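You operate a simulated robot arm through the tools that you are given. There is no shell and no other tool. Be economical: measure what you need, move in short steps, check, and stop when the job is done.

The job below is to be done with a simulated robot arm. You get a single attempt, and the scene is never put back.

## Task
Open the grey knob fully, draw the orange-knob rod up, push it home and lift the yellow lid.
Fine: the pump stays off.

It is judged by the outcome, as a careful person would: the job done as asked, and still so three seconds after it is handed in. It fails if anything else is knocked over, pushed out of place, dropped, spilled or broken. Lids that push on must go on centred and level and be pressed home; caps that screw on are set level and turned clockwise until they are tight.

## Robot
A 6-joint arm with a two-finger parallel gripper, fixed in place. Base frame: the origin is at the foot of the arm, x ahead of it, y to its left, z up; the work surface is at about z = 760. Units: mm, degrees, N and s.
With the tool pointing down near the work surface it reaches from about 260 to 680 mm from the base axis. Its first joint turns from -66.0 to 66.0 degrees. Payload 2.9 kg.
The TCP is the grasp point between the finger pads, 30 mm short of the fingertips. In the tool frame z runs along the fingers and y along their closing line. The gripper opens to 110 mm. The fingers are 20 mm wide and 10 mm thick; the gripper's body (48 by 112 mm) begins 55 mm behind the TCP.
Orientation is that of the tool frame in the base frame, as [roll, pitch, yaw] about the fixed x, y, z axes, in that order (R = Rz(yaw) Ry(pitch) Rx(roll)). With the fingers straight down and closing along the base's y, the tool's x points along the base's -x, its y along +y and its z along -z.

## Interface
- The arm moves only by the tool nudge_tool. Its argument "series" is a list of rows, each a list of 6 numbers: the shift along the tool's x, y, z in mm, then the turn, a rotation vector about the tool's x, y, z in degrees. In form: [[tx, ty, tz, ax, ay, az], ...]. A call has 1 to 20 rows; each row shifts and turns the commanded pose from where the row before left it, along the tool's axes as they then stand. "jaw" is the finger opening in mm, from 0 to 110, set as the call begins (left out, the last holds). Each row takes 0.2 s and may step no farther than 50 mm and 8.6 degrees from the row before; otherwise, or with a gripper value out of range, the whole call is refused. Where a pose cannot be reached the arm comes as near as it can. A force on the tool above 80 N (or 10 N above the force at the start of the call, whichever is more), or a blocked arm, ends the call early, and 0.2 s more pass. Each finger travels about 108 mm/s and halts on what it meets, pressing with about 43 N; the grip force reading is that of the motor and also rises with nothing between the fingers. The clock runs only during rows and for 0.2 s after the last one: add rows that do not move to give the fingers time. It gives the time, the measured TCP pose, the force on the tool (base axes), the opening and the grip force at its end, in the units of the frame above (readings bear some noise), with the torque about the TCP (base axes, N m) and any sound that the robot's microphone picked up.
- Cameras (640 x 400 px; columns grow to the right, rows downward): "scene" is fixed at [87.1, 440.7, 1384.1]; the picture's right is [-0.66, -0.75, 0.00], its down [-0.43, 0.38, -0.82] and it looks along [0.61, -0.54, -0.58] (base axes); focal length 342 px, centre (320, 200). "wrist" rides on the gripper at [72, 17, -103] in the tool frame; the picture's right is [-0.23, 0.97, 0.00], its down [-0.76, -0.18, -0.62] and it looks along [-0.61, -0.14, 0.78] (tool axes); focal length 222 px, centre (320, 200). There is no depth. A picture from a camera that has moved, and an enlarged one, comes with that camera's place and axes in the base frame and with its lens.
- snapshot(camera): a new picture of that camera. It takes no simulated time.
- zoom(camera, box): a new picture of the part [left, top, right, bottom] of that camera's present view, enlarged. It takes no simulated time.
- close_job(): hands the job in; it is judged then, once.

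Go step by step. Nothing tells you positions but the pictures and the camera data: compare them with the known pose of the tool, close in by small moves and look again before you grip or let go. The budget is 120 turns and 64 pictures, counting those below and the enlarged ones. Unless the task says otherwise, let go and move clear before handing in, and close with one line.

The tools are called after ">>>" by a JSON object that holds its "op" and its "data". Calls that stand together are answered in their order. nudge_tool: Moves the arm, as the interface text tells. Its arguments: {"type":"object","properties":{"series":{"type":"array"},"jaw":{"type":"number"}},"required":["series"]} The other tools are called the same way: snapshot (camera) takes a picture; zoom (camera, box) takes an enlarged picture of a part of a camera's view; close_job () hands the job in.

At the start:

```text
time: 0.0
tcp_pos: [425.3, 149.9, 1125.6]
tcp_rot: [180.0, 0.0, 180.0]
ft_force: [0.0, 0.6, 0.2]
ft_torque: [0.0, 0.03, 0.01]
finger_gap: 110.2
gripper_force: 0.0
```

scene: 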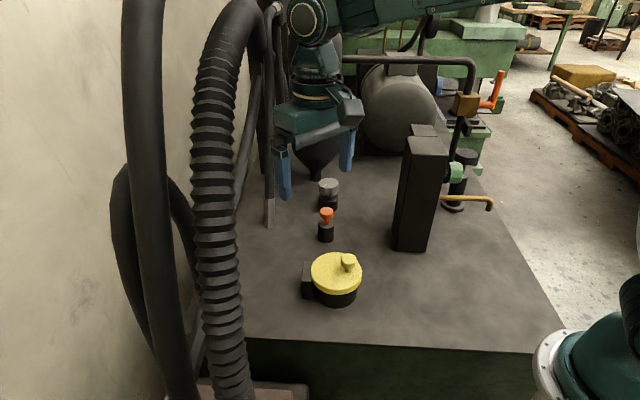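
wrist: 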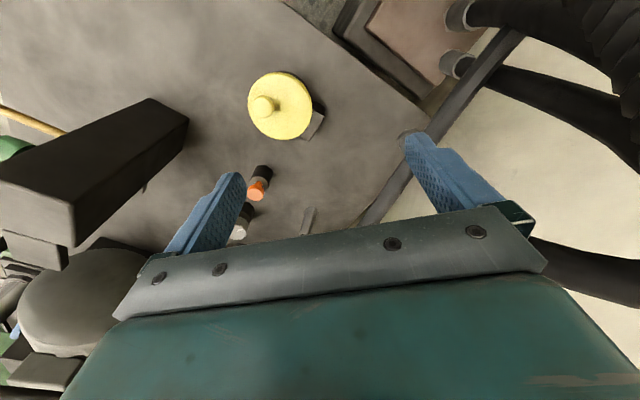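

I see a grey knob, an orange-knob rod and a yellow-lidded pot in a row on the bench, with a dark block and a hose nearby. I'll look closer at them first.

>>> {"op": "zoom", "data": {"camera": "scene", "box": [260, 150, 420, 320]}}

>>> {"op": "zoom", "data": {"camera": "wrist", "box": [180, 50, 380, 260]}}

>>> {"op": "zoom", "data": {"camera": "scene", "box": [380, 50, 520, 260]}}

```text
2.35 times, centred on (340, 235) of scene
camera zoom: at [87.1, 440.7, 1384.1], right [-0.66, -0.75, 0.0], down [-0.43, 0.38, -0.82], along [0.61, -0.54, -0.58], focal length 806 px, centre (273, 118)
```

zoom: 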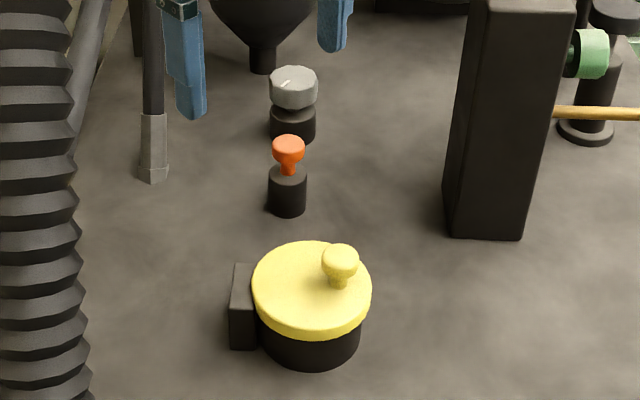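

```text
1.90 times, centred on (280, 155) of wrist
camera zoom: at [351.8, 166.8, 1229.7], right [0.23, 0.97, 0.0], down [0.76, -0.18, 0.62], along [0.61, -0.14, -0.78], focal length 423 px, centre (396, 286)
```

zoom: 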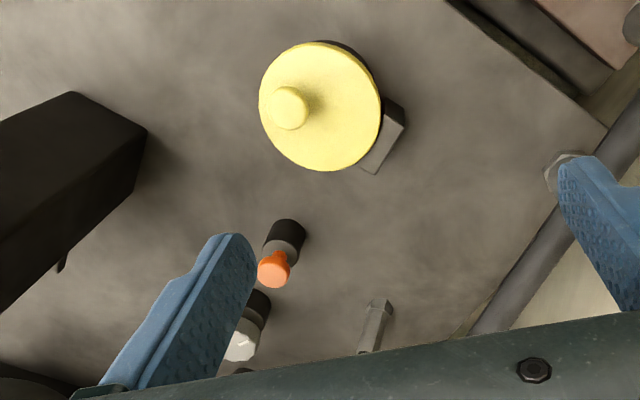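

```text
1.90 times, centred on (450, 155) of scene
camera zoom: at [87.1, 440.7, 1384.1], right [-0.66, -0.75, 0.0], down [-0.43, 0.38, -0.82], along [0.61, -0.54, -0.58], focal length 652 px, centre (72, 286)
```

zoom: 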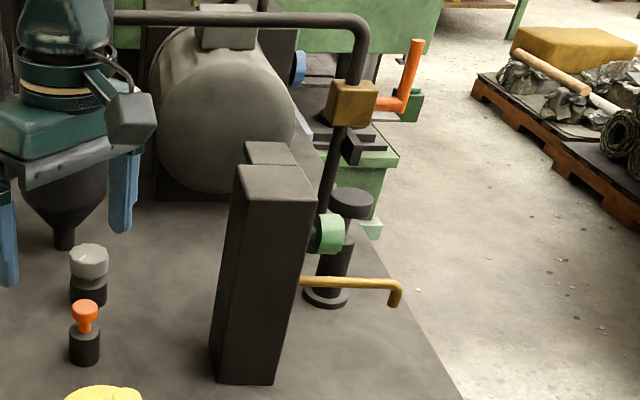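

The lid centre is near (446, 75, 829), the orange knob near (595, -30, 854) and the grey knob near (683, -113, 866). I'll move to a nearer vantage above the rod and grey knob.

>>> {"op": "nudge_tool", "data": {"series": [[-28, -30, 16, 0, 0, 0], [-28, -30, 16, 0, 0, 0], [-28, -30, 16, 0, 0, 0], [-28, -30, 16, 0, 0, 0], [-28, -30, 16, 0, 0, 0], [-28, -30, 16, 0, 0, 0], [0, 0, 0, 0, 0, 0]]}}

>>> {"op": "snapshot", "data": {"camera": "wrist"}}

>>> {"op": "snapshot", "data": {"camera": "scene"}}

```text
time: 1.6
tcp_pos: [594.7, -34.7, 1029.8]
tcp_rot: [-180.0, 0.0, -179.9]
ft_force: [-0.2, 0.2, 0.0]
ft_torque: [0.0, 0.0, -0.01]
finger_gap: 110.0
gripper_force: 0.1
```

```text
58 pictures are left
camera wrist: at [522.4, -16.9, 1134.6], right [0.23, 0.97, 0.0], down [0.76, -0.18, 0.62], along [0.61, -0.14, -0.78], focal length 222 px, centre (320, 200)
```

wrist: 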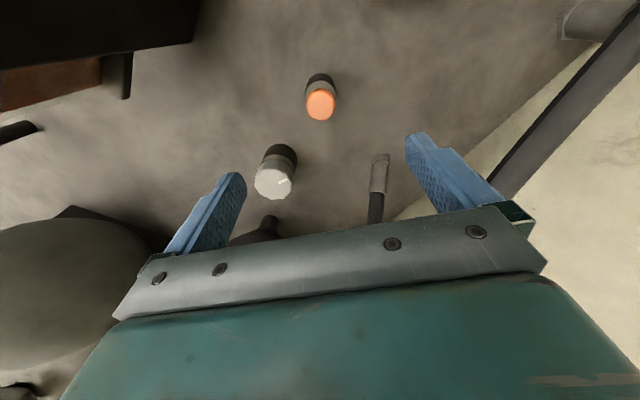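

```text
57 pictures are left
```

scene: 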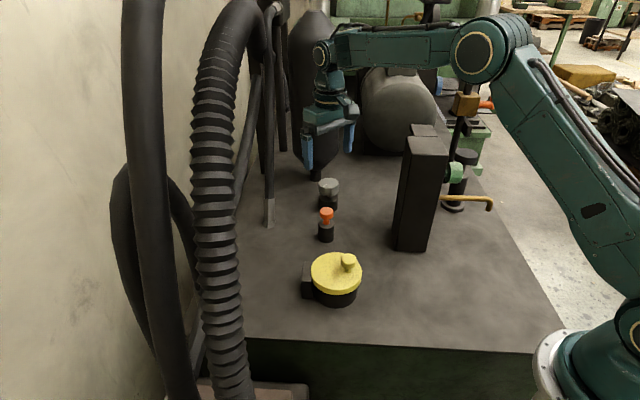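

Zooming on the two knobs from here to refine shape and position.

>>> {"op": "zoom", "data": {"camera": "wrist", "box": [230, 130, 310, 210]}}

>>> {"op": "zoom", "data": {"camera": "scene", "box": [295, 160, 365, 250]}}

```text
5.00 times, centred on (270, 170) of wrist
camera zoom: at [522.4, -16.9, 1134.6], right [0.23, 0.97, 0.0], down [0.76, -0.18, 0.62], along [0.61, -0.14, -0.78], focal length 1111 px, centre (570, 350)
```

zoom: 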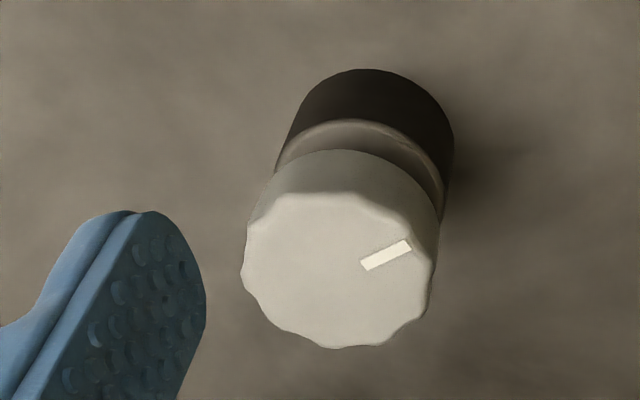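

```text
4.44 times, centred on (330, 205) of scene
camera zoom: at [87.1, 440.7, 1384.1], right [-0.66, -0.75, 0.0], down [-0.43, 0.38, -0.82], along [0.61, -0.54, -0.58], focal length 1522 px, centre (276, 178)
```

zoom: 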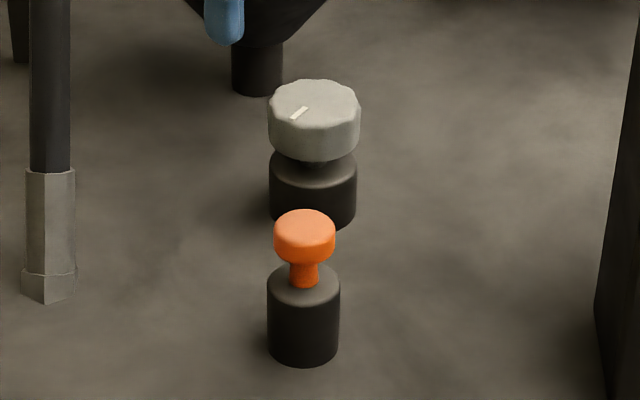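

The grey knob is about 59 mm wide, with its top centre near (689, -125, 859). I'll move above it and check reach.

>>> {"op": "nudge_tool", "data": {"series": [[-32, -30, 23, 0, 0, 0], [-31, -30, 23, 0, 0, 0], [-31, -30, 24, 0, 0, 0], [0, 0, 0, 0, 0, 0]]}}

>>> {"op": "snapshot", "data": {"camera": "wrist"}}

>>> {"op": "zoom", "data": {"camera": "scene", "box": [260, 70, 420, 250]}}

```text
time: 2.6
tcp_pos: [660.7, -118.9, 958.1]
tcp_rot: [-179.9, 0.1, 180.0]
ft_force: [-0.6, 0.9, 0.3]
ft_torque: [0.0, 0.0, 0.0]
finger_gap: 110.0
gripper_force: 0.1
out of reach, approached as far as the arm can: row 3
```

```text
54 pictures are left
camera wrist: at [588.0, -100.7, 1062.3], right [0.23, 0.97, 0.0], down [0.76, -0.18, 0.62], along [0.61, -0.14, -0.78], focal length 222 px, centre (320, 200)
```

wrist: 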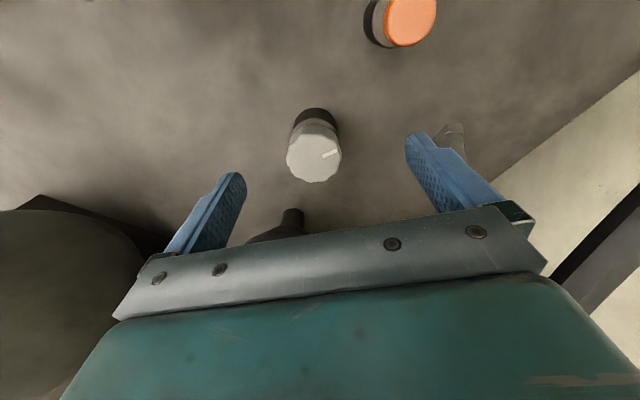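

```text
2.22 times, centred on (340, 160) of scene
camera zoom: at [87.1, 440.7, 1384.1], right [-0.66, -0.75, 0.0], down [-0.43, 0.38, -0.82], along [0.61, -0.54, -0.58], focal length 761 px, centre (276, 289)
```

zoom: 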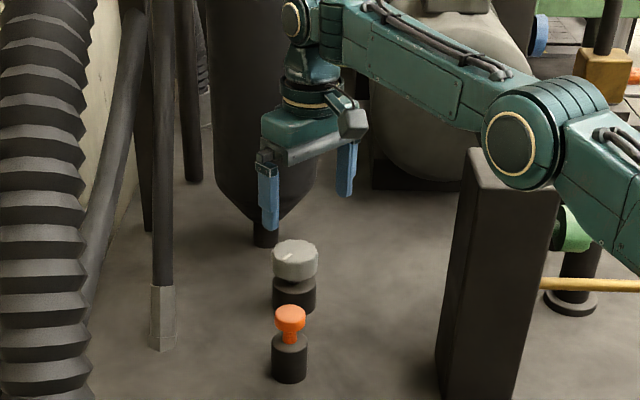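

At this height the arm falls about 30 mm short of the knob. With the fingers straddling clear of it, I'll descend some to see whether the reach grows.

>>> {"op": "nudge_tool", "data": {"series": [[0, 0, 30, 0, 0, 0], [0, 0, 30, 0, 0, 0], [0, 0, 0, 0, 0, 0]]}}

```text
time: 3.4
tcp_pos: [657.4, -120.6, 898.0]
tcp_rot: [180.0, 0.1, 180.0]
ft_force: [-0.6, -0.3, 0.3]
ft_torque: [0.02, 0.02, -0.01]
finger_gap: 110.1
gripper_force: 0.1
```

No complaint here; now I'll probe outward in small steps.

>>> {"op": "nudge_tool", "data": {"series": [[-10, -2, 0, 0, 0, 0], [-10, -2, 0, 0, 0, 0], [-10, -2, 0, 0, 0, 0], [0, 0, 0, 0, 0, 0]]}}

```text
time: 4.4
tcp_pos: [671.4, -122.5, 897.1]
tcp_rot: [180.0, 0.0, -179.9]
ft_force: [-0.3, 0.2, -0.1]
ft_torque: [0.01, 0.02, -0.01]
finger_gap: 109.8
gripper_force: 0.1
out of reach, approached as far as the arm can: row 2, 3
```

Reach is about 15–20 mm short, so I'll lift slightly, yaw to the radial direction and tilt the fingertips outward about 7°, then move out.

>>> {"op": "nudge_tool", "data": {"series": [[0, 0, -25, 0, 0, 0], [0, 0, 0, 0, 0, 5.2], [0, 0, 0, 0, 0, 5.1], [0, 0, 0, 0, -4, 0], [0, 0, 0, 0, -4, 0], [0, 0, 0, 0, 0, 0]]}}

```text
time: 5.8
tcp_pos: [681.3, -124.0, 932.7]
tcp_rot: [-179.0, 7.2, 169.7]
ft_force: [0.1, -0.7, 0.5]
ft_torque: [-0.01, 0.02, 0.04]
finger_gap: 109.9
gripper_force: 0.0
out of reach, approached as far as the arm can: row 5
```

The pose is nearly there. I'll descend to just over the knob and look.

>>> {"op": "nudge_tool", "data": {"series": [[-2, 0, 19, 0, 0, 0], [-2, 0, 19, 0, 0, 0], [0, 0, 0, 0, 0, 0]]}}

>>> {"op": "snapshot", "data": {"camera": "wrist"}}

>>> {"op": "zoom", "data": {"camera": "scene", "box": [280, 130, 380, 230]}}

```text
time: 6.6
tcp_pos: [698.9, -123.9, 900.3]
tcp_rot: [-179.9, 8.1, 169.6]
ft_force: [-0.8, 0.8, -0.5]
ft_torque: [0.01, -0.01, 0.03]
finger_gap: 109.7
gripper_force: 0.1
out of reach, approached as far as the arm can: row 1
```

```text
52 pictures are left
camera wrist: at [616.0, -91.3, 993.5], right [0.4, 0.92, 0.03], down [0.62, -0.29, 0.72], along [0.67, -0.27, -0.69], focal length 222 px, centre (320, 200)
```

wrist: 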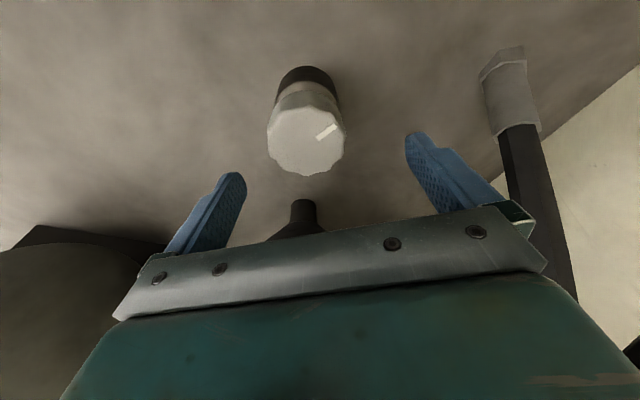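

```text
4.00 times, centred on (330, 180) of scene
camera zoom: at [87.1, 440.7, 1384.1], right [-0.66, -0.75, 0.0], down [-0.43, 0.38, -0.82], along [0.61, -0.54, -0.58], focal length 1370 px, centre (280, 280)
```

zoom: 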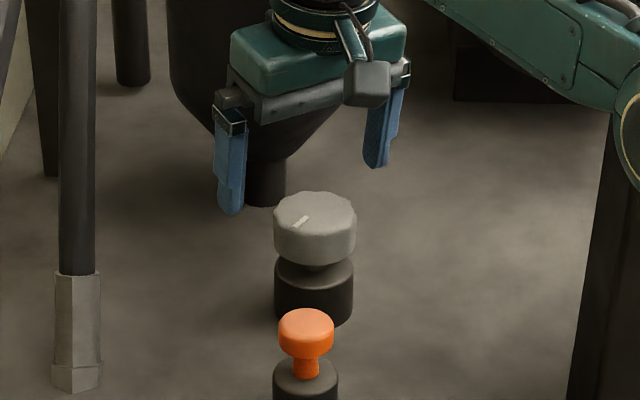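

The knob's top sits near (692, -129, 855). I'll centre the jaws over it, lower so the pads span the knob's side, and take out a little tilt.

>>> {"op": "nudge_tool", "data": {"series": [[7.8, -6.6, -1.1, 0, 0, 0], [2.7, 0, 18.8, 0, 0, 0], [2.7, 0, 18.8, 0, 0, 0], [0, 0, 0, 0, 2.5, 0], [0, 0, 0, 0, 0, 0]]}}

>>> {"op": "snapshot", "data": {"camera": "wrist"}}

>>> {"op": "zoom", "data": {"camera": "scene", "box": [280, 130, 380, 230]}}

```text
time: 7.8
tcp_pos: [688.8, -130.0, 863.4]
tcp_rot: [180.0, 5.5, 169.6]
ft_force: [0.5, 0.6, -0.2]
ft_torque: [-0.01, -0.02, 0.01]
finger_gap: 109.9
gripper_force: 0.1
```

```text
50 pictures are left
camera wrist: at [610.8, -98.7, 959.9], right [0.4, 0.92, 0.02], down [0.66, -0.3, 0.69], along [0.64, -0.26, -0.72], focal length 222 px, centre (320, 200)
```

wrist: 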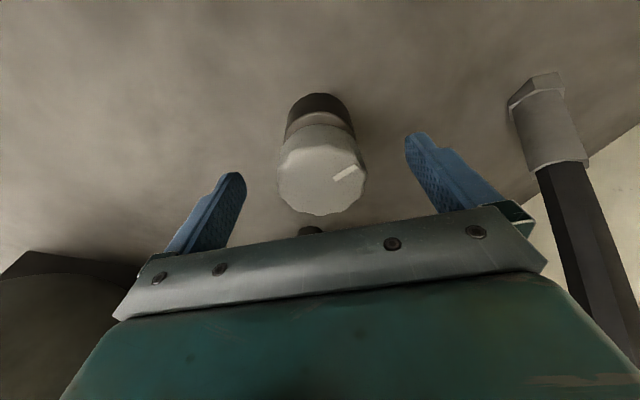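

```text
4.00 times, centred on (330, 180) of scene
camera zoom: at [87.1, 440.7, 1384.1], right [-0.66, -0.75, 0.0], down [-0.43, 0.38, -0.82], along [0.61, -0.54, -0.58], focal length 1370 px, centre (280, 280)
```

zoom: 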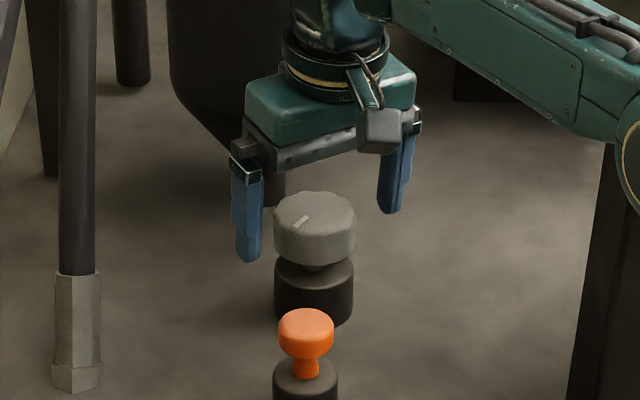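

The jaws are centred on the knob. I'll drop 5 mm, pre-rotate clockwise for travel, then close on it.

>>> {"op": "nudge_tool", "data": {"series": [[0.5, 0, 5, 0, 0, 0], [0, 0, 0, 0, 0, 8.6], [0, 0, 0, 0, 0, 8.6], [0, 0, 0, 0, 0, 8.6], [0, 0, 0, 0, 0, 8.6], [0, 0, 0, 0, 0, 8.6], [0, 0, 0, 0, 0, 0]]}}

>>> {"op": "nudge_tool", "data": {"series": [[0, 0, 0, 0, 0, 0], [0, 0, 0, 0, 0, 0], [0, 0, 0, 0, 0, 0], [0, 0, 0, 0, 0, 0]], "jaw": 45}}

>>> {"op": "snapshot", "data": {"camera": "wrist"}}

```text
time: 9.4
tcp_pos: [689.1, -131.9, 857.2]
tcp_rot: [176.2, 4.0, 126.5]
ft_force: [0.5, 0.2, -0.5]
ft_torque: [0.0, -0.04, -0.02]
finger_gap: 110.0
gripper_force: 0.1
```

```text
time: 10.4
tcp_pos: [692.1, -127.0, 856.9]
tcp_rot: [176.0, 4.3, 127.2]
ft_force: [35.5, 24.6, -6.4]
ft_torque: [0.02, -0.05, 0.46]
finger_gap: 60.7
gripper_force: 45.2
```

```text
48 pictures are left
camera wrist: at [650.9, -56.1, 957.0], right [0.91, 0.41, 0.09], down [0.25, -0.7, 0.67], along [0.33, -0.58, -0.74], focal length 222 px, centre (320, 200)
```

wrist: 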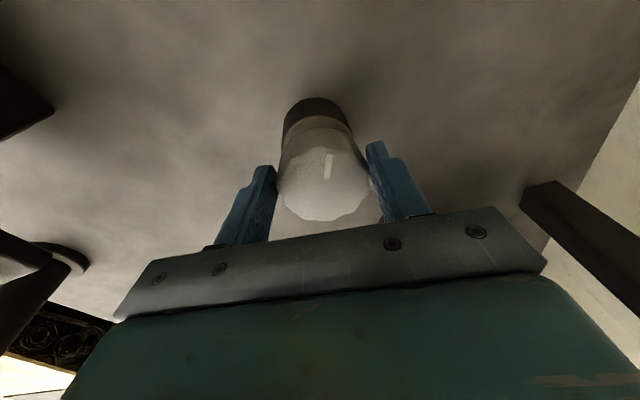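

The fingers have the knob, but the arm is being pulled about 5 mm sideways. I'll shift along the closing line to relieve this.

>>> {"op": "nudge_tool", "data": {"series": [[0, 3, 0, 0, 0, 0], [0, 2.5, 0, 0, 0, 0], [0, 0, 0, 0, 0, 0]]}}

```text
time: 11.2
tcp_pos: [692.4, -126.8, 858.0]
tcp_rot: [176.0, 4.2, 126.8]
ft_force: [35.5, 17.5, -9.2]
ft_torque: [-0.29, -0.19, 0.4]
finger_gap: 61.0
gripper_force: 45.0
out of reach, approached as far as the arm can: row 2
```

The commanded pose is limited by reach, so I'll open, add 3° more outward tilt, shift to the true knob centre, and close again.

>>> {"op": "nudge_tool", "data": {"series": [[0, 0, 0, 0, 0, 0], [0, 0, 0, 0, 0, 0], [0, 0, 0, -2.05, -2.2, 0], [0, 0, 0, 0, 0, 0]], "jaw": 100}}

```text
time: 12.2
tcp_pos: [698.0, -131.6, 857.8]
tcp_rot: [174.1, 6.2, 126.4]
ft_force: [0.6, -0.2, 0.4]
ft_torque: [0.0, 0.02, 0.0]
finger_gap: 100.2
gripper_force: 0.1
out of reach, approached as far as the arm can: row 3
```

Now I'll shift to the knob centre (~691.5, -128).

>>> {"op": "nudge_tool", "data": {"series": [[6.7, -3.1, 0, 0, 0, 0], [0, 0, 0, 0, 0, 0]]}}

>>> {"op": "nudge_tool", "data": {"series": [[0, 0, 0, 0, 0, 0], [0, 0, 0, 0, 0, 0], [0, 0, 0, 0, 0, 0]], "jaw": 45}}

>>> {"op": "snapshot", "data": {"camera": "wrist"}}

```text
time: 12.8
tcp_pos: [698.3, -130.6, 856.7]
tcp_rot: [174.2, 6.2, 126.4]
ft_force: [-0.3, 0.8, 0.2]
ft_torque: [0.03, 0.02, 0.03]
finger_gap: 100.2
gripper_force: 0.0
out of reach, approached as far as the arm can: row 1
```

```text
time: 13.6
tcp_pos: [695.7, -132.5, 856.0]
tcp_rot: [174.5, 5.9, 126.1]
ft_force: [-23.4, -16.9, 3.7]
ft_torque: [-0.96, 1.57, -0.13]
finger_gap: 61.3
gripper_force: 45.5
```

```text
47 pictures are left
camera wrist: at [652.4, -60.6, 952.8], right [0.91, 0.4, 0.12], down [0.22, -0.7, 0.68], along [0.35, -0.59, -0.73], focal length 222 px, centre (320, 200)
```

wrist: 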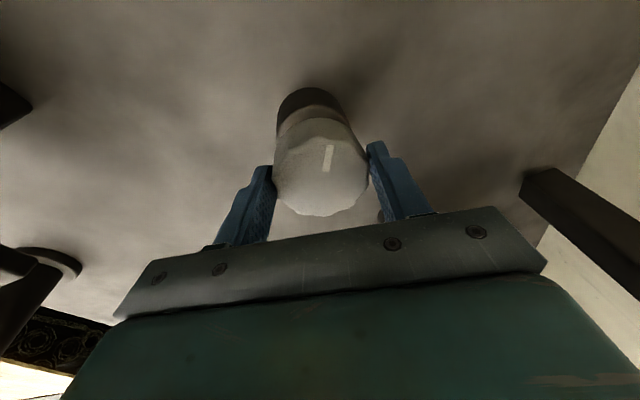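

Some of these "out of reach" responses look like the solver sticking at a joint limit rather than true reach. I'll open, back off up and inward, set the tilt there where it's free, then return.

>>> {"op": "nudge_tool", "data": {"series": [[0, 0, 0, 0, 0, 0], [0, 0, 0, 0, 0, 0], [0, 0, -25, 0, 0, 0], [0, 0, -25, 0, 0, 0], [29, -27.5, 0, 0, 0, 0], [29, -27.5, 0, 0, 0, 0], [0, 0, 0, -1.0, -1.1, 0], [0, 0, 0, 0, 0, 0]], "jaw": 100}}

```text
time: 15.4
tcp_pos: [616.4, -113.0, 895.0]
tcp_rot: [173.1, 7.3, 126.3]
ft_force: [0.0, -0.3, 0.0]
ft_torque: [-0.01, 0.0, 0.01]
finger_gap: 100.3
gripper_force: 0.1
out of reach, approached as far as the arm can: row 3
```

The tool is free here with about 10° tilt. Moving out over the knob, then straight down.

>>> {"op": "nudge_tool", "data": {"series": [[-18.5, 16.8, 4.4, 0, 0, 0], [-18.5, 16.8, 4.4, 0, 0, 0], [-18.5, 16.8, 4.4, 0, 0, 0], [2.4, -2.3, 18.7, 0, 0, 0], [2.4, -2.3, 18.7, 0, 0, 0], [0, 0, 0, 0, 0, 0]]}}

```text
time: 16.8
tcp_pos: [691.8, -129.1, 854.4]
tcp_rot: [173.2, 7.2, 126.4]
ft_force: [-0.4, -0.7, 0.7]
ft_torque: [-0.03, 0.04, -0.02]
finger_gap: 100.0
gripper_force: 0.1
```

Reached cleanly. Closing on the knob.

>>> {"op": "nudge_tool", "data": {"series": [[0, 0, -2, 0, 0, 0], [0, 0, 0, 0, 0, 0], [0, 0, 0, 0, 0, 0], [0, 0, 0, 0, 0, 0]], "jaw": 45}}

>>> {"op": "snapshot", "data": {"camera": "wrist"}}

```text
time: 17.8
tcp_pos: [691.6, -127.0, 856.2]
tcp_rot: [173.1, 7.4, 126.4]
ft_force: [20.5, 7.8, -12.7]
ft_torque: [-1.03, -0.22, 0.18]
finger_gap: 61.5
gripper_force: 44.9
```

```text
46 pictures are left
camera wrist: at [644.4, -56.1, 952.5], right [0.9, 0.4, 0.14], down [0.2, -0.7, 0.69], along [0.38, -0.59, -0.71], focal length 222 px, centre (320, 200)
```

wrist: 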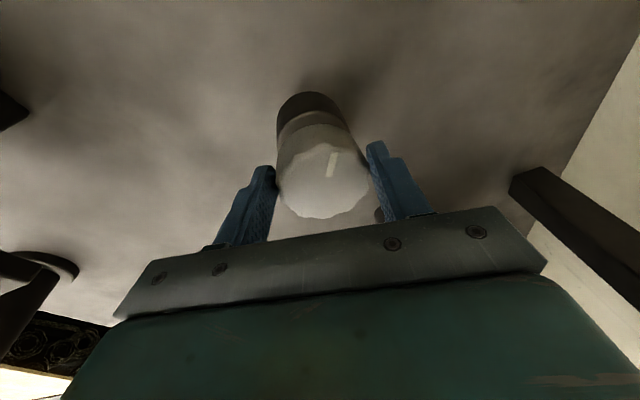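

Gripped acceptably. I'll try a short counterclockwise turn (as seen from above) and watch the torque.

>>> {"op": "nudge_tool", "data": {"series": [[0, 0, 0, 0, 0, -6], [0, 0, 0, 0, 0, -6], [0, 0, 0, 0, 0, -6], [0, 0, 0, 0, 0, 0]]}}

>>> {"op": "zoom", "data": {"camera": "scene", "box": [280, 130, 380, 230]}}

>>> {"op": "snapshot", "data": {"camera": "wrist"}}

```text
time: 18.8
tcp_pos: [690.5, -130.0, 859.0]
tcp_rot: [175.9, 8.8, 144.5]
ft_force: [-2.4, 9.3, 4.0]
ft_torque: [-0.11, 1.71, 0.08]
finger_gap: 60.2
gripper_force: 44.9
```

```text
4.00 times, centred on (330, 180) of scene
camera zoom: at [87.0, 441.0, 1384.0], right [-0.66, -0.75, 0.0], down [-0.43, 0.38, -0.82], along [0.61, -0.54, -0.58], focal length 1370 px, centre (280, 280)
```

zoom: 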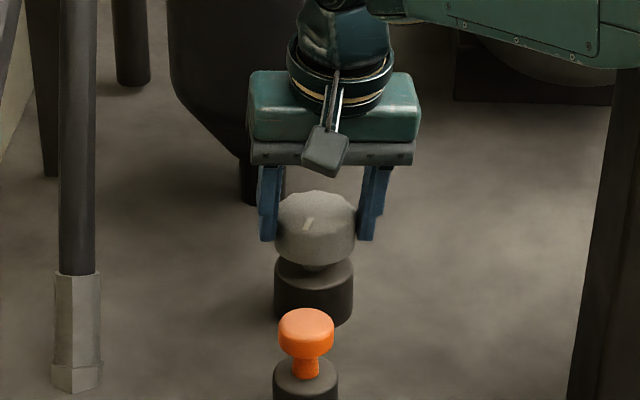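

```text
44 pictures are left
camera wrist: at [624.1, -69.9, 951.3], right [0.74, 0.67, 0.1], down [0.41, -0.56, 0.72], along [0.54, -0.49, -0.69], focal length 222 px, centre (320, 200)
```

wrist: 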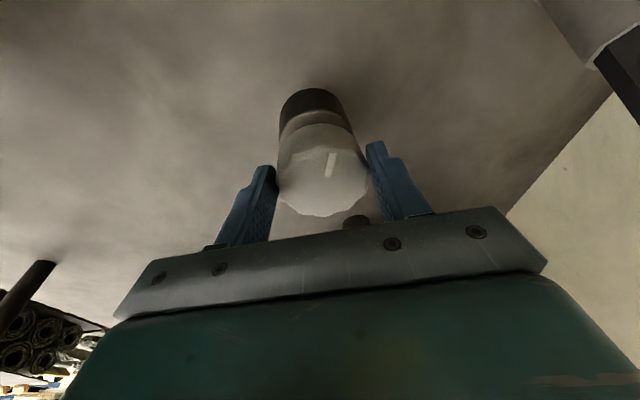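

The knob turns freely with the grip. Continuing counterclockwise.

>>> {"op": "nudge_tool", "data": {"series": [[0, 0, 0, 0, 0, -7], [0, 0, 0, 0, 0, -7], [0, 0, 0, 0, 0, -7], [0, 0, 0, 0, 0, -7], [0, 0, 0, 0, 0, -7], [0, 0, 0, 0, 0, -7], [0, 0, 0, 0, 0, 0]]}}

>>> {"op": "zoom", "data": {"camera": "scene", "box": [280, 130, 380, 230]}}

```text
time: 20.4
tcp_pos: [691.7, -135.0, 857.2]
tcp_rot: [-177.1, 9.4, -173.5]
ft_force: [-5.9, -24.4, -12.9]
ft_torque: [0.3, -0.31, -0.22]
finger_gap: 60.1
gripper_force: 44.6
```

```text
4.00 times, centred on (330, 180) of scene
camera zoom: at [87.2, 440.1, 1384.3], right [-0.66, -0.75, 0.0], down [-0.43, 0.38, -0.82], along [0.61, -0.54, -0.58], focal length 1370 px, centre (280, 280)
```

zoom: 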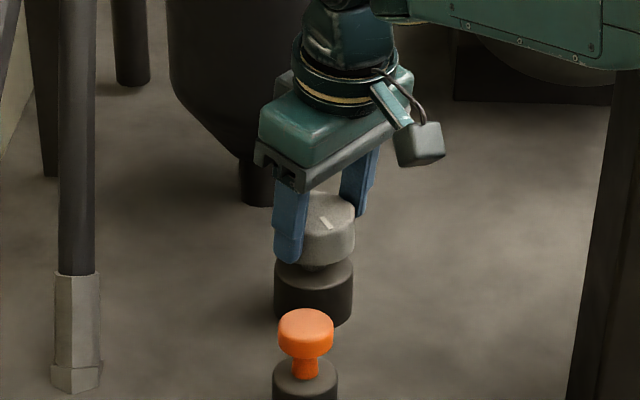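

The knob centre works out nearer (698, -134). I'll relieve the side load by shifting slightly, then continue turning.

>>> {"op": "nudge_tool", "data": {"series": [[-2, -3, 0, 0, 0, 0], [-2, -1.5, 0, 0, 0, 0], [0, 0, 0, 0, 0, -7], [0, 0, 0, 0, 0, -7], [0, 0, 0, 0, 0, -7], [0, 0, 0, 0, 0, 0]]}}

```text
time: 21.8
tcp_pos: [696.2, -134.5, 858.9]
tcp_rot: [-173.9, 7.7, -151.7]
ft_force: [-18.0, -2.5, -5.7]
ft_torque: [0.41, 0.65, -0.01]
finger_gap: 61.1
gripper_force: 45.2
```

Continuing counterclockwise with low torque so far.

>>> {"op": "nudge_tool", "data": {"series": [[0, 0, 0, 0, 0, -7], [0, 0, 0, 0, 0, -7], [0, 0, 0, 0, 0, -7], [0, 0, 0, 0, 0, -7], [0, 0, 0, 0, 0, -7], [0, 0, 0, 0, 0, 0]]}}

>>> {"op": "snapshot", "data": {"camera": "wrist"}}

```text
time: 23.2
tcp_pos: [696.0, -132.8, 861.2]
tcp_rot: [-170.5, 3.0, -116.8]
ft_force: [-13.0, 9.4, 3.1]
ft_torque: [0.68, 0.9, 0.01]
finger_gap: 61.9
gripper_force: 45.2
```

```text
42 pictures are left
camera wrist: at [630.7, -185.6, 956.5], right [-0.75, 0.64, -0.15], down [0.39, 0.62, 0.68], along [0.53, 0.45, -0.72], focal length 222 px, centre (320, 200)
```

wrist: 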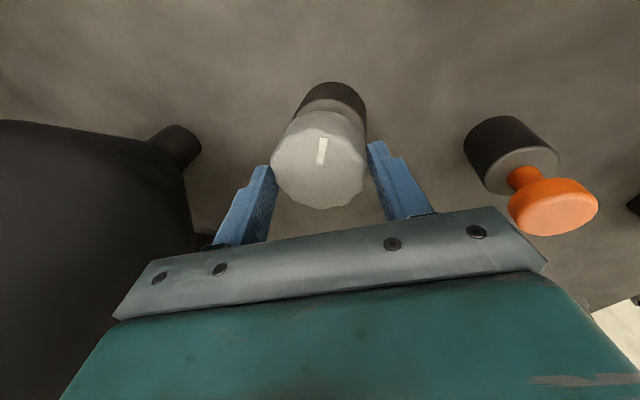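

The pointer still turns with the jaws and no stop yet. Continuing.

>>> {"op": "nudge_tool", "data": {"series": [[0, 0, 0, 0, 0, -7], [0, 0, 0, 0, 0, -7], [0, 0, 0, 0, 0, -7], [0, 0, 0, 0, 0, -7], [0, 0, 0, 0, 0, 0]]}}

>>> {"op": "snapshot", "data": {"camera": "wrist"}}

```text
time: 24.4
tcp_pos: [696.5, -134.3, 860.9]
tcp_rot: [-170.1, -2.1, -89.5]
ft_force: [-11.8, 2.6, 11.0]
ft_torque: [0.18, 1.0, -0.94]
finger_gap: 62.7
gripper_force: 45.1
```

```text
41 pictures are left
camera wrist: at [661.5, -203.1, 962.6], right [-0.96, 0.21, -0.17], down [0.06, 0.78, 0.62], along [0.27, 0.58, -0.77], focal length 222 px, centre (320, 200)
```

wrist: 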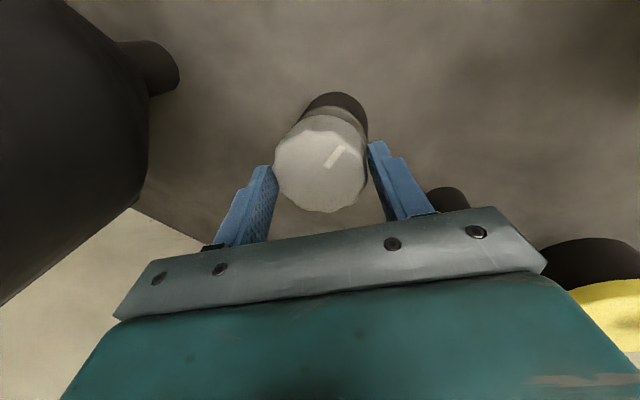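

The pointer slipped relative to the jaws and torque rose to about 1 N·m, which suggests the stop. I'll verify with a fresh grip: open, rotate back, regrip, and turn a bit more.

>>> {"op": "nudge_tool", "data": {"series": [[0, 0, 0, 0, 0, 0], [0, 0, 0, 0, 0, 0], [0, 0, 0, 0, 0, 8], [0, 0, 0, 0, 0, 8], [0, 0, 0, 0, 0, 8], [0, 0, 0, 0, 0, 8], [0, 0, 0, 0, 0, 8], [0, 0, 0, 0, 0, 8], [0, 0, 0, 0, 0, 8], [0, 0, 0, 0, 0, 8], [0, 0, 0, 0, 0, 0]], "jaw": 100}}

>>> {"op": "zoom", "data": {"camera": "wrist", "box": [220, 60, 420, 240]}}

```text
time: 26.8
tcp_pos: [698.0, -134.2, 859.9]
tcp_rot: [-173.9, 7.9, -153.0]
ft_force: [-0.4, 0.4, -0.5]
ft_torque: [-0.02, -0.01, -0.02]
finger_gap: 100.0
gripper_force: 0.1
```

```text
2.22 times, centred on (320, 150) of wrist
camera zoom: at [608.1, -147.2, 950.5], right [-0.23, 0.97, -0.07], down [0.64, 0.2, 0.74], along [0.73, 0.12, -0.67], focal length 494 px, centre (320, 311)
```

zoom: 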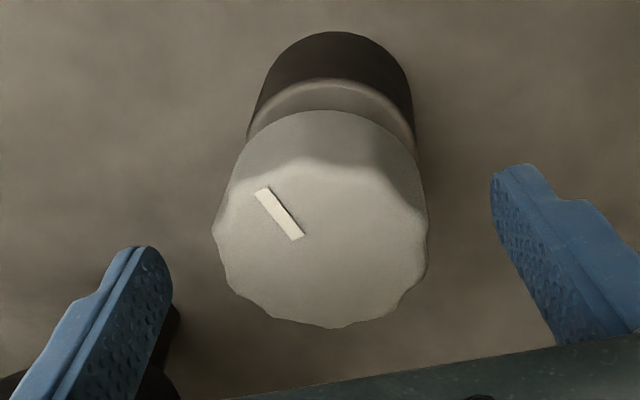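

Centred nicely. Closing and turning counterclockwise again to test the stop.

>>> {"op": "nudge_tool", "data": {"series": [[0, 0, 0, 0, 0, 0], [0, 0, 0, 0, 0, 0], [0, 0, 0, 0, 0, 0], [0, 0, 0, 0, 0, -5], [0, 0, 0, 0, 0, -5], [0, 0, 0, 0, 0, -5], [0, 0, 0, 0, 0, 0]], "jaw": 45}}

>>> {"op": "zoom", "data": {"camera": "wrist", "box": [220, 60, 420, 240]}}

```text
time: 28.4
tcp_pos: [698.2, -132.3, 860.2]
tcp_rot: [-172.1, 6.1, -137.6]
ft_force: [-4.5, 20.9, 3.8]
ft_torque: [1.28, 0.21, -1.2]
finger_gap: 61.7
gripper_force: 44.9
```

```text
2.22 times, centred on (320, 150) of wrist
camera zoom: at [615.3, -163.8, 952.7], right [-0.47, 0.87, -0.11], down [0.57, 0.4, 0.72], along [0.67, 0.28, -0.69], focal length 494 px, centre (320, 311)
```

zoom: 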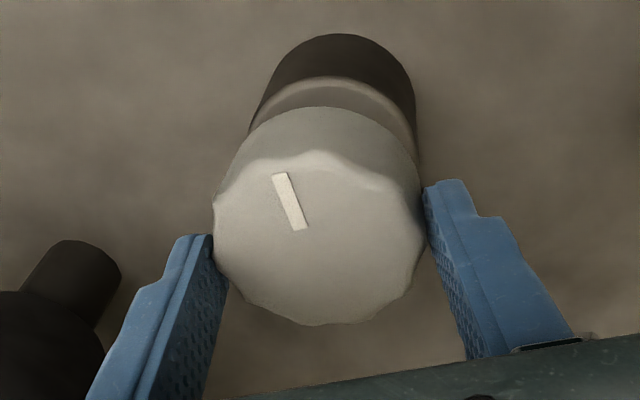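

The knob stays put while the jaws slip at 1.2 N·m, so it is at its stop, fully open. Now I'll release, lift inward, and straighten the tool.

>>> {"op": "nudge_tool", "data": {"series": [[0, 0, 0, 0, 0, 0], [0, 0, 0, 0, 0, 0], [2, 2.5, -15, 0, 0, 0], [2, 2.5, -15, 0, 0, 0], [2, 2.5, -15, 0, 0, 0], [20, 26, -5, 0, 0, 0], [20, 26, -5, 0, 0, 0], [20, 26, -10, 0, 0, 0], [0, 0, -20, 0, 0, 8.4], [0, 0, -20, 0, 0, 8.4], [0, 0, 0, 0, 0, 8.4], [0, 0, 0, 0, 0, 8.4], [0, 0, 0, 0, 0, 8.4], [0, 0, 0, 0, 0, 0]], "jaw": 110}}

>>> {"op": "zoom", "data": {"camera": "scene", "box": [280, 130, 380, 260]}}

```text
time: 31.4
tcp_pos: [572.8, -112.4, 944.4]
tcp_rot: [-178.3, 9.7, 179.7]
ft_force: [0.1, -0.4, -0.2]
ft_torque: [-0.03, 0.0, -0.04]
finger_gap: 109.9
gripper_force: 0.0
```

```text
3.08 times, centred on (330, 195) of scene
camera zoom: at [87.1, 440.7, 1384.1], right [-0.66, -0.75, 0.0], down [-0.43, 0.38, -0.82], along [0.61, -0.54, -0.58], focal length 1054 px, centre (289, 215)
```

zoom: 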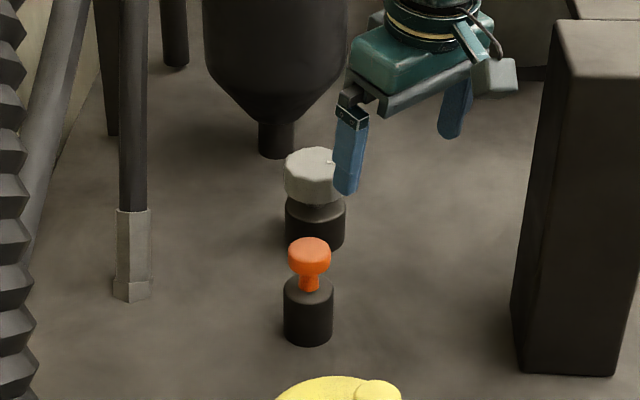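

The grey knob is clear. I'll straighten the tool and move over the orange knob.

>>> {"op": "nudge_tool", "data": {"series": [[0, 0, 0, -0.85, 4.85, 0], [0, 0, 0, -0.85, 4.85, 0], [-13, 40, -8, 0, 0, 0], [-13, 40, -8, 0, 0, 0], [0, 0, 0, 0, 0, 0]]}}

>>> {"op": "snapshot", "data": {"camera": "wrist"}}

```text
time: 32.6
tcp_pos: [598.2, -29.0, 960.4]
tcp_rot: [-179.8, 0.0, 179.6]
ft_force: [0.9, 0.3, -0.4]
ft_torque: [-0.03, -0.01, 0.01]
finger_gap: 109.8
gripper_force: 0.0
```

```text
37 pictures are left
camera wrist: at [525.7, -10.8, 1064.9], right [0.23, 0.97, 0.0], down [0.76, -0.18, 0.62], along [0.61, -0.15, -0.78], focal length 222 px, centre (320, 200)
```

wrist: 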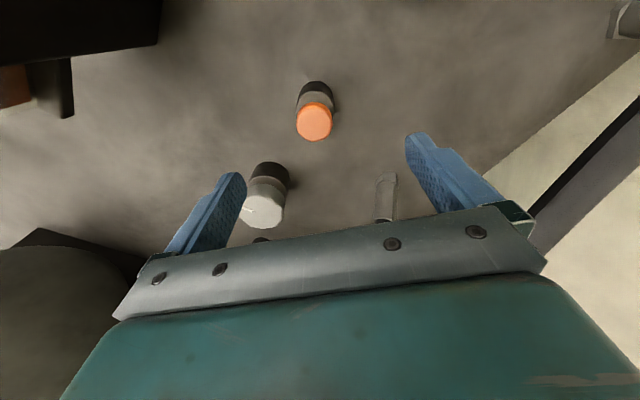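

The orange knob centre is near (597, -34.5). I'll descend over it with the jaws open and check.

>>> {"op": "nudge_tool", "data": {"series": [[1.3, -5.6, 20, 0, 0, 0], [0, 0, 35, 0, 0, 0], [0, 0, 35, 0, 0, 0], [0, 0, 0, 0, 0, 0]], "jaw": 80}}

>>> {"op": "snapshot", "data": {"camera": "wrist"}}

>>> {"op": "zoom", "data": {"camera": "scene", "box": [280, 150, 380, 250]}}

```text
time: 33.6
tcp_pos: [598.8, -37.6, 867.4]
tcp_rot: [-179.9, 0.2, 179.7]
ft_force: [0.2, 0.1, 0.1]
ft_torque: [-0.01, -0.02, -0.01]
finger_gap: 79.9
gripper_force: 0.0
```

```text
36 pictures are left
camera wrist: at [524.8, -18.0, 972.8], right [0.23, 0.97, 0.0], down [0.76, -0.18, 0.63], along [0.61, -0.15, -0.78], focal length 222 px, centre (320, 200)
```

wrist: 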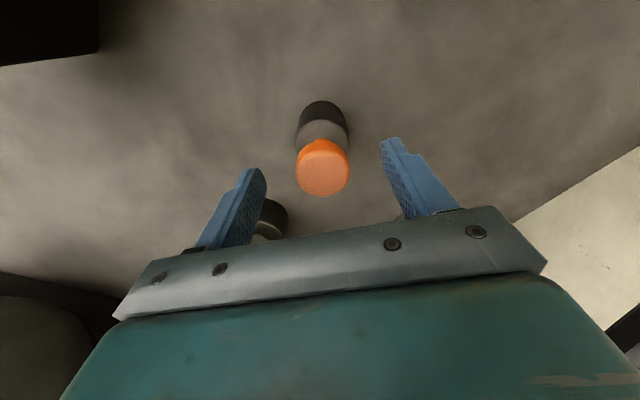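

```text
4.00 times, centred on (330, 200) of scene
camera zoom: at [87.1, 440.7, 1384.1], right [-0.66, -0.75, 0.0], down [-0.43, 0.38, -0.82], along [0.61, -0.54, -0.58], focal length 1370 px, centre (280, 200)
```

zoom: 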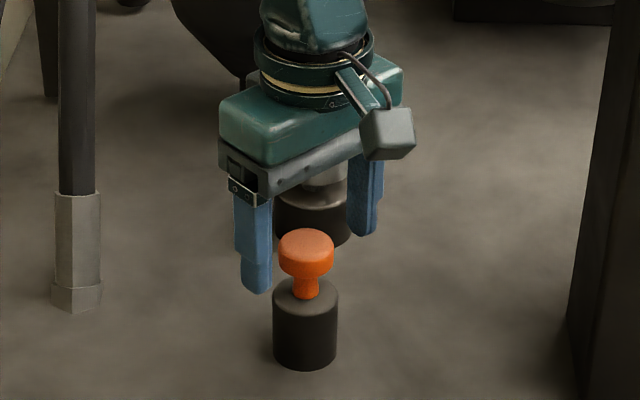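

Well centred; the knob top is around z 842. Lowering to TCP z ≈ 845 and closing on the head.

>>> {"op": "nudge_tool", "data": {"series": [[0, 1.5, 11, 0, 0, 0], [0, 0, 11, 0, 0, 0], [0, 0, 0, 0, 0, 0]]}}

>>> {"op": "nudge_tool", "data": {"series": [[0, 0, 0, 0, 0, 0], [0, 0, 0, 0, 0, 0], [0, 0, 0, 0, 0, 0]], "jaw": 20}}

>>> {"op": "zoom", "data": {"camera": "scene", "box": [280, 150, 380, 250]}}

```text
time: 34.4
tcp_pos: [600.3, -36.2, 847.6]
tcp_rot: [-179.9, 0.2, 179.7]
ft_force: [-0.4, 0.6, 0.5]
ft_torque: [-0.01, 0.0, -0.03]
finger_gap: 80.1
gripper_force: 0.0
```

```text
time: 35.2
tcp_pos: [600.3, -35.9, 847.4]
tcp_rot: [179.9, 0.1, 179.7]
ft_force: [0.7, 0.3, -1.2]
ft_torque: [0.04, -0.02, 0.03]
finger_gap: 34.5
gripper_force: 45.4
```

```text
4.00 times, centred on (330, 200) of scene
camera zoom: at [87.1, 440.8, 1384.1], right [-0.66, -0.75, 0.0], down [-0.43, 0.38, -0.82], along [0.61, -0.54, -0.58], focal length 1370 px, centre (280, 200)
```

zoom: 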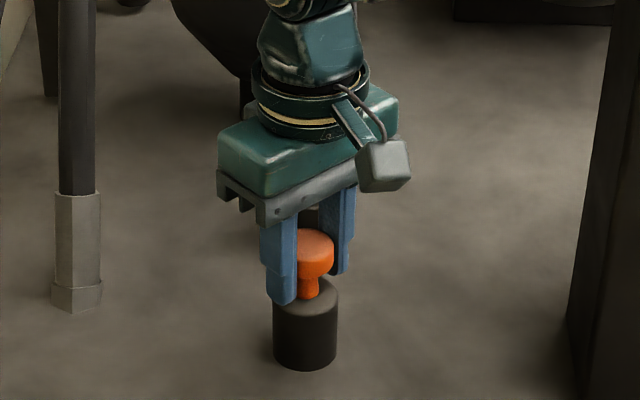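

Gripped with almost no side load (34.5 mm). Drawing the rod up in small steps.

>>> {"op": "nudge_tool", "data": {"series": [[0, 0, -5, 0, 0, 0], [0, 0, -5, 0, 0, 0], [0, 0, -5, 0, 0, 0], [0, 0, 0, 0, 0, 0]]}}

>>> {"op": "zoom", "data": {"camera": "scene", "box": [280, 150, 380, 250]}}

```text
time: 36.2
tcp_pos: [599.4, -35.2, 863.3]
tcp_rot: [180.0, 0.3, 179.8]
ft_force: [6.5, 4.7, -0.6]
ft_torque: [0.04, 0.55, -0.01]
finger_gap: 34.5
gripper_force: 45.1
```

```text
4.00 times, centred on (330, 200) of scene
camera zoom: at [87.3, 440.9, 1384.1], right [-0.66, -0.75, 0.0], down [-0.43, 0.38, -0.82], along [0.61, -0.54, -0.58], focal length 1370 px, centre (280, 200)
```

zoom: 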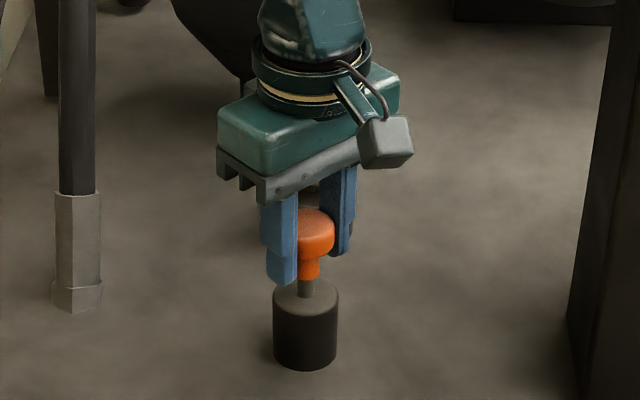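

The rod is rising with the grip. Continuing up until the stop.

>>> {"op": "nudge_tool", "data": {"series": [[0, 0, -4, 0, 0, 0], [0, 0, -4, 0, 0, 0], [0, 0, -4, 0, 0, 0], [0, 0, -4, 0, 0, 0], [0, 0, 0, 0, 0, 0]]}}

```text
time: 37.4
tcp_pos: [599.7, -35.0, 879.6]
tcp_rot: [-179.9, 0.2, 179.8]
ft_force: [3.0, 0.7, -0.3]
ft_torque: [-0.01, 0.05, 0.0]
finger_gap: 34.7
gripper_force: 44.8
```

>>> {"op": "nudge_tool", "data": {"series": [[0, 0, -3, 0, 0, 0], [0, 0, -3, 0, 0, 0], [0, 0, -3, 0, 0, 0], [0, 0, -3, 0, 0, 0], [0, 0, 0, 0, 0, 0]]}}

>>> {"op": "zoom", "data": {"camera": "scene", "box": [280, 150, 380, 250]}}

```text
time: 38.6
tcp_pos: [599.5, -35.5, 889.9]
tcp_rot: [-179.8, 0.0, 179.7]
ft_force: [-7.0, -6.6, -0.9]
ft_torque: [-0.1, -0.12, -0.2]
finger_gap: 34.3
gripper_force: 44.9
```

```text
4.00 times, centred on (330, 200) of scene
camera zoom: at [86.9, 440.6, 1384.2], right [-0.66, -0.75, 0.0], down [-0.43, 0.38, -0.82], along [0.61, -0.54, -0.58], focal length 1370 px, centre (280, 200)
```

zoom: 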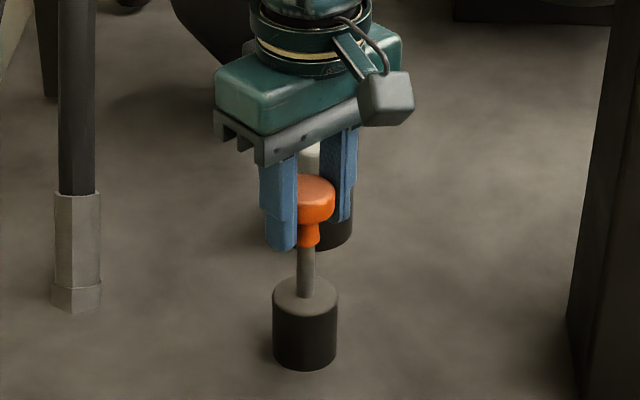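

Up about 42 mm with no stop yet. Continuing gently.

>>> {"op": "nudge_tool", "data": {"series": [[0, 0, -2, 0, 0, 0], [0, 0, -2, 0, 0, 0], [0, 0, -2, 0, 0, 0], [0, 0, -2, 0, 0, 0], [0, 0, 0, 0, 0, 0]]}}

>>> {"op": "zoom", "data": {"camera": "scene", "box": [280, 150, 380, 250]}}

```text
time: 39.8
tcp_pos: [598.4, -35.5, 898.1]
tcp_rot: [180.0, 0.1, 179.7]
ft_force: [-10.3, -0.1, -0.5]
ft_torque: [0.01, 0.99, 0.06]
finger_gap: 34.5
gripper_force: 44.9
```

```text
4.00 times, centred on (330, 200) of scene
camera zoom: at [86.9, 440.7, 1384.1], right [-0.66, -0.75, 0.0], down [-0.43, 0.38, -0.82], along [0.61, -0.54, -0.58], focal length 1370 px, centre (280, 200)
```

zoom: 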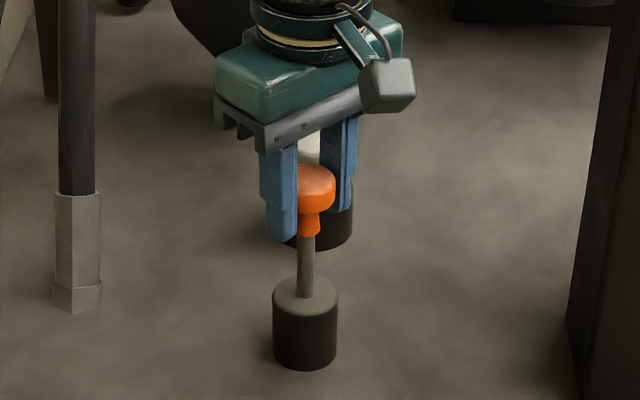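

>>> {"op": "nudge_tool", "data": {"series": [[0, 0, -2, 0, 0, 0], [0, 0, -2, 0, 0, 0], [0, 0, -2, 0, 0, 0], [0, 0, -2, 0, 0, 0], [0, 0, 0, 0, 0, 0]]}}

```text
time: 41.0
tcp_pos: [599.7, -35.7, 906.8]
tcp_rot: [-179.9, 0.2, 179.6]
ft_force: [-7.9, -5.3, -0.8]
ft_torque: [-0.03, 0.66, 0.05]
finger_gap: 34.5
gripper_force: 45.0
```

Still free at about 59 mm; a few more millimetres, watching the vertical force.

>>> {"op": "nudge_tool", "data": {"series": [[0, 0, -2, 0, 0, 0], [0, 0, -2, 0, 0, 0], [0, 0, -2, 0, 0, 0], [0, 0, 0, 0, 0, 0]]}}

>>> {"op": "zoom", "data": {"camera": "scene", "box": [280, 150, 380, 250]}}

```text
time: 42.0
tcp_pos: [598.6, -35.1, 914.1]
tcp_rot: [-179.9, 0.1, 179.7]
ft_force: [-5.3, -7.7, -1.5]
ft_torque: [-0.08, 0.36, -0.03]
finger_gap: 34.4
gripper_force: 44.9
```

```text
4.00 times, centred on (330, 200) of scene
camera zoom: at [87.0, 440.6, 1384.2], right [-0.66, -0.75, 0.0], down [-0.43, 0.38, -0.82], along [0.61, -0.54, -0.58], focal length 1370 px, centre (280, 200)
```

zoom: 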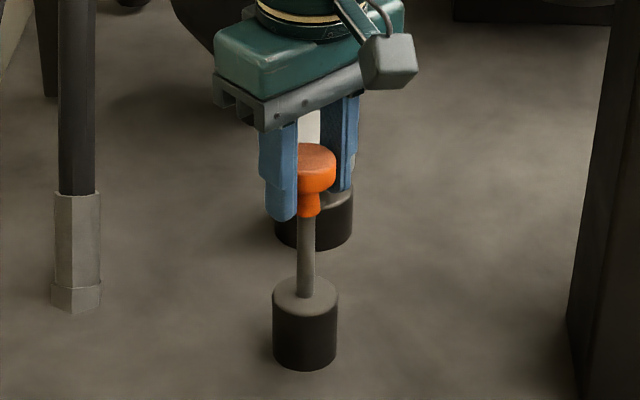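

>>> {"op": "nudge_tool", "data": {"series": [[0, 0, -2, 0, 0, 0], [0, 0, -2, 0, 0, 0], [0, 0, -2, 0, 0, 0], [0, 0, 0, 0, 0, 0]]}}

```text
time: 43.0
tcp_pos: [600.5, -35.8, 919.5]
tcp_rot: [-180.0, 0.2, 179.7]
ft_force: [-2.8, -8.8, -1.0]
ft_torque: [-0.07, 0.09, -0.04]
finger_gap: 34.6
gripper_force: 45.2
```

>>> {"op": "nudge_tool", "data": {"series": [[0, 0, -2, 0, 0, 0], [0, 0, -2, 0, 0, 0], [0, 0, -2, 0, 0, 0], [0, 0, 0, 0, 0, 0]]}}

>>> {"op": "zoom", "data": {"camera": "scene", "box": [280, 150, 380, 250]}}

```text
time: 44.0
tcp_pos: [599.4, -35.0, 924.9]
tcp_rot: [-179.9, 0.1, 179.8]
ft_force: [2.2, -8.4, -1.7]
ft_torque: [-0.02, 0.79, 0.11]
finger_gap: 34.7
gripper_force: 44.9
```

```text
4.00 times, centred on (330, 200) of scene
camera zoom: at [87.2, 440.5, 1384.2], right [-0.66, -0.75, 0.0], down [-0.43, 0.38, -0.82], along [0.61, -0.54, -0.58], focal length 1370 px, centre (280, 200)
```

zoom: 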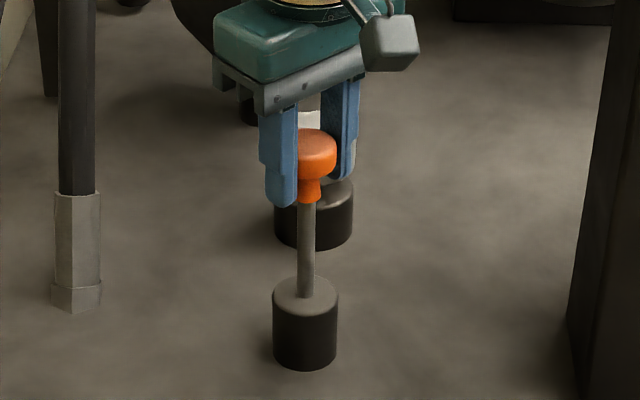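

>>> {"op": "nudge_tool", "data": {"series": [[0, 0, -2, 0, 0, 0], [0, 0, -2, 0, 0, 0], [0, 0, -2, 0, 0, 0], [0, 0, 0, 0, 0, 0]]}}

```text
time: 45.0
tcp_pos: [599.5, -36.2, 930.8]
tcp_rot: [-179.9, 0.2, 179.7]
ft_force: [8.9, -8.5, -0.9]
ft_torque: [-0.12, 0.11, -0.07]
finger_gap: 34.5
gripper_force: 44.7
```

>>> {"op": "nudge_tool", "data": {"series": [[0, 0, -2, 0, 0, 0], [0, 0, -2, 0, 0, 0], [0, 0, -2, 0, 0, 0], [0, 0, -2, 0, 0, 0], [0, 0, 0, 0, 0, 0]]}}

>>> {"op": "zoom", "data": {"camera": "scene", "box": [280, 140, 380, 250]}}

```text
time: 46.2
tcp_pos: [599.8, -34.7, 938.8]
tcp_rot: [-179.8, 0.2, 179.6]
ft_force: [6.4, -14.8, -1.1]
ft_torque: [-0.17, -0.2, -0.06]
finger_gap: 34.7
gripper_force: 44.9
```

```text
3.64 times, centred on (330, 195) of scene
camera zoom: at [87.2, 440.4, 1384.2], right [-0.66, -0.75, 0.0], down [-0.43, 0.38, -0.82], along [0.61, -0.54, -0.58], focal length 1245 px, centre (284, 218)
```

zoom: 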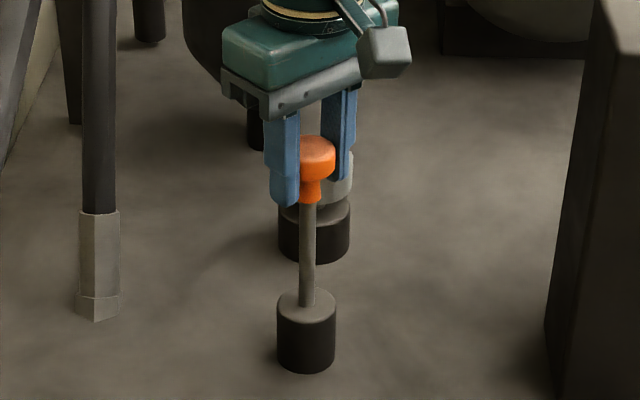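

Up ~91 mm and still guided; side load is growing slightly, so I'll ease y by -2 and continue.

>>> {"op": "nudge_tool", "data": {"series": [[-0.5, -1.5, -2, 0, 0, 0], [0, 0, -2, 0, 0, 0], [0, 0, -2, 0, 0, 0], [0, 0, -2, 0, 0, 0], [0, 0, 0, 0, 0, 0]]}}

```text
time: 47.4
tcp_pos: [599.3, -34.7, 945.9]
tcp_rot: [180.0, 0.0, 179.8]
ft_force: [0.8, -4.5, -0.3]
ft_torque: [-0.01, 0.94, 0.04]
finger_gap: 34.9
gripper_force: 44.4
```

>>> {"op": "nudge_tool", "data": {"series": [[0, 0, -2, 0, 0, 0], [0, 0, -2, 0, 0, 0], [0, 0, -2, 0, 0, 0], [0, 0, -2, 0, 0, 0], [0, 0, 0, 0, 0, 0]]}}

>>> {"op": "zoom", "data": {"camera": "scene", "box": [280, 140, 380, 250]}}

```text
time: 48.6
tcp_pos: [599.5, -35.0, 954.7]
tcp_rot: [-180.0, -0.1, 179.7]
ft_force: [-17.1, 4.2, 0.5]
ft_torque: [0.04, 0.49, -0.03]
finger_gap: 34.3
gripper_force: 44.7
```

```text
3.64 times, centred on (330, 195) of scene
camera zoom: at [86.6, 440.9, 1384.1], right [-0.66, -0.75, 0.0], down [-0.43, 0.38, -0.82], along [0.61, -0.54, -0.58], focal length 1245 px, centre (284, 218)
```

zoom: 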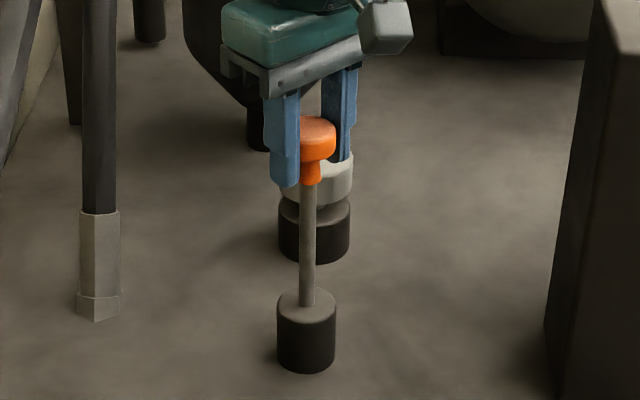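

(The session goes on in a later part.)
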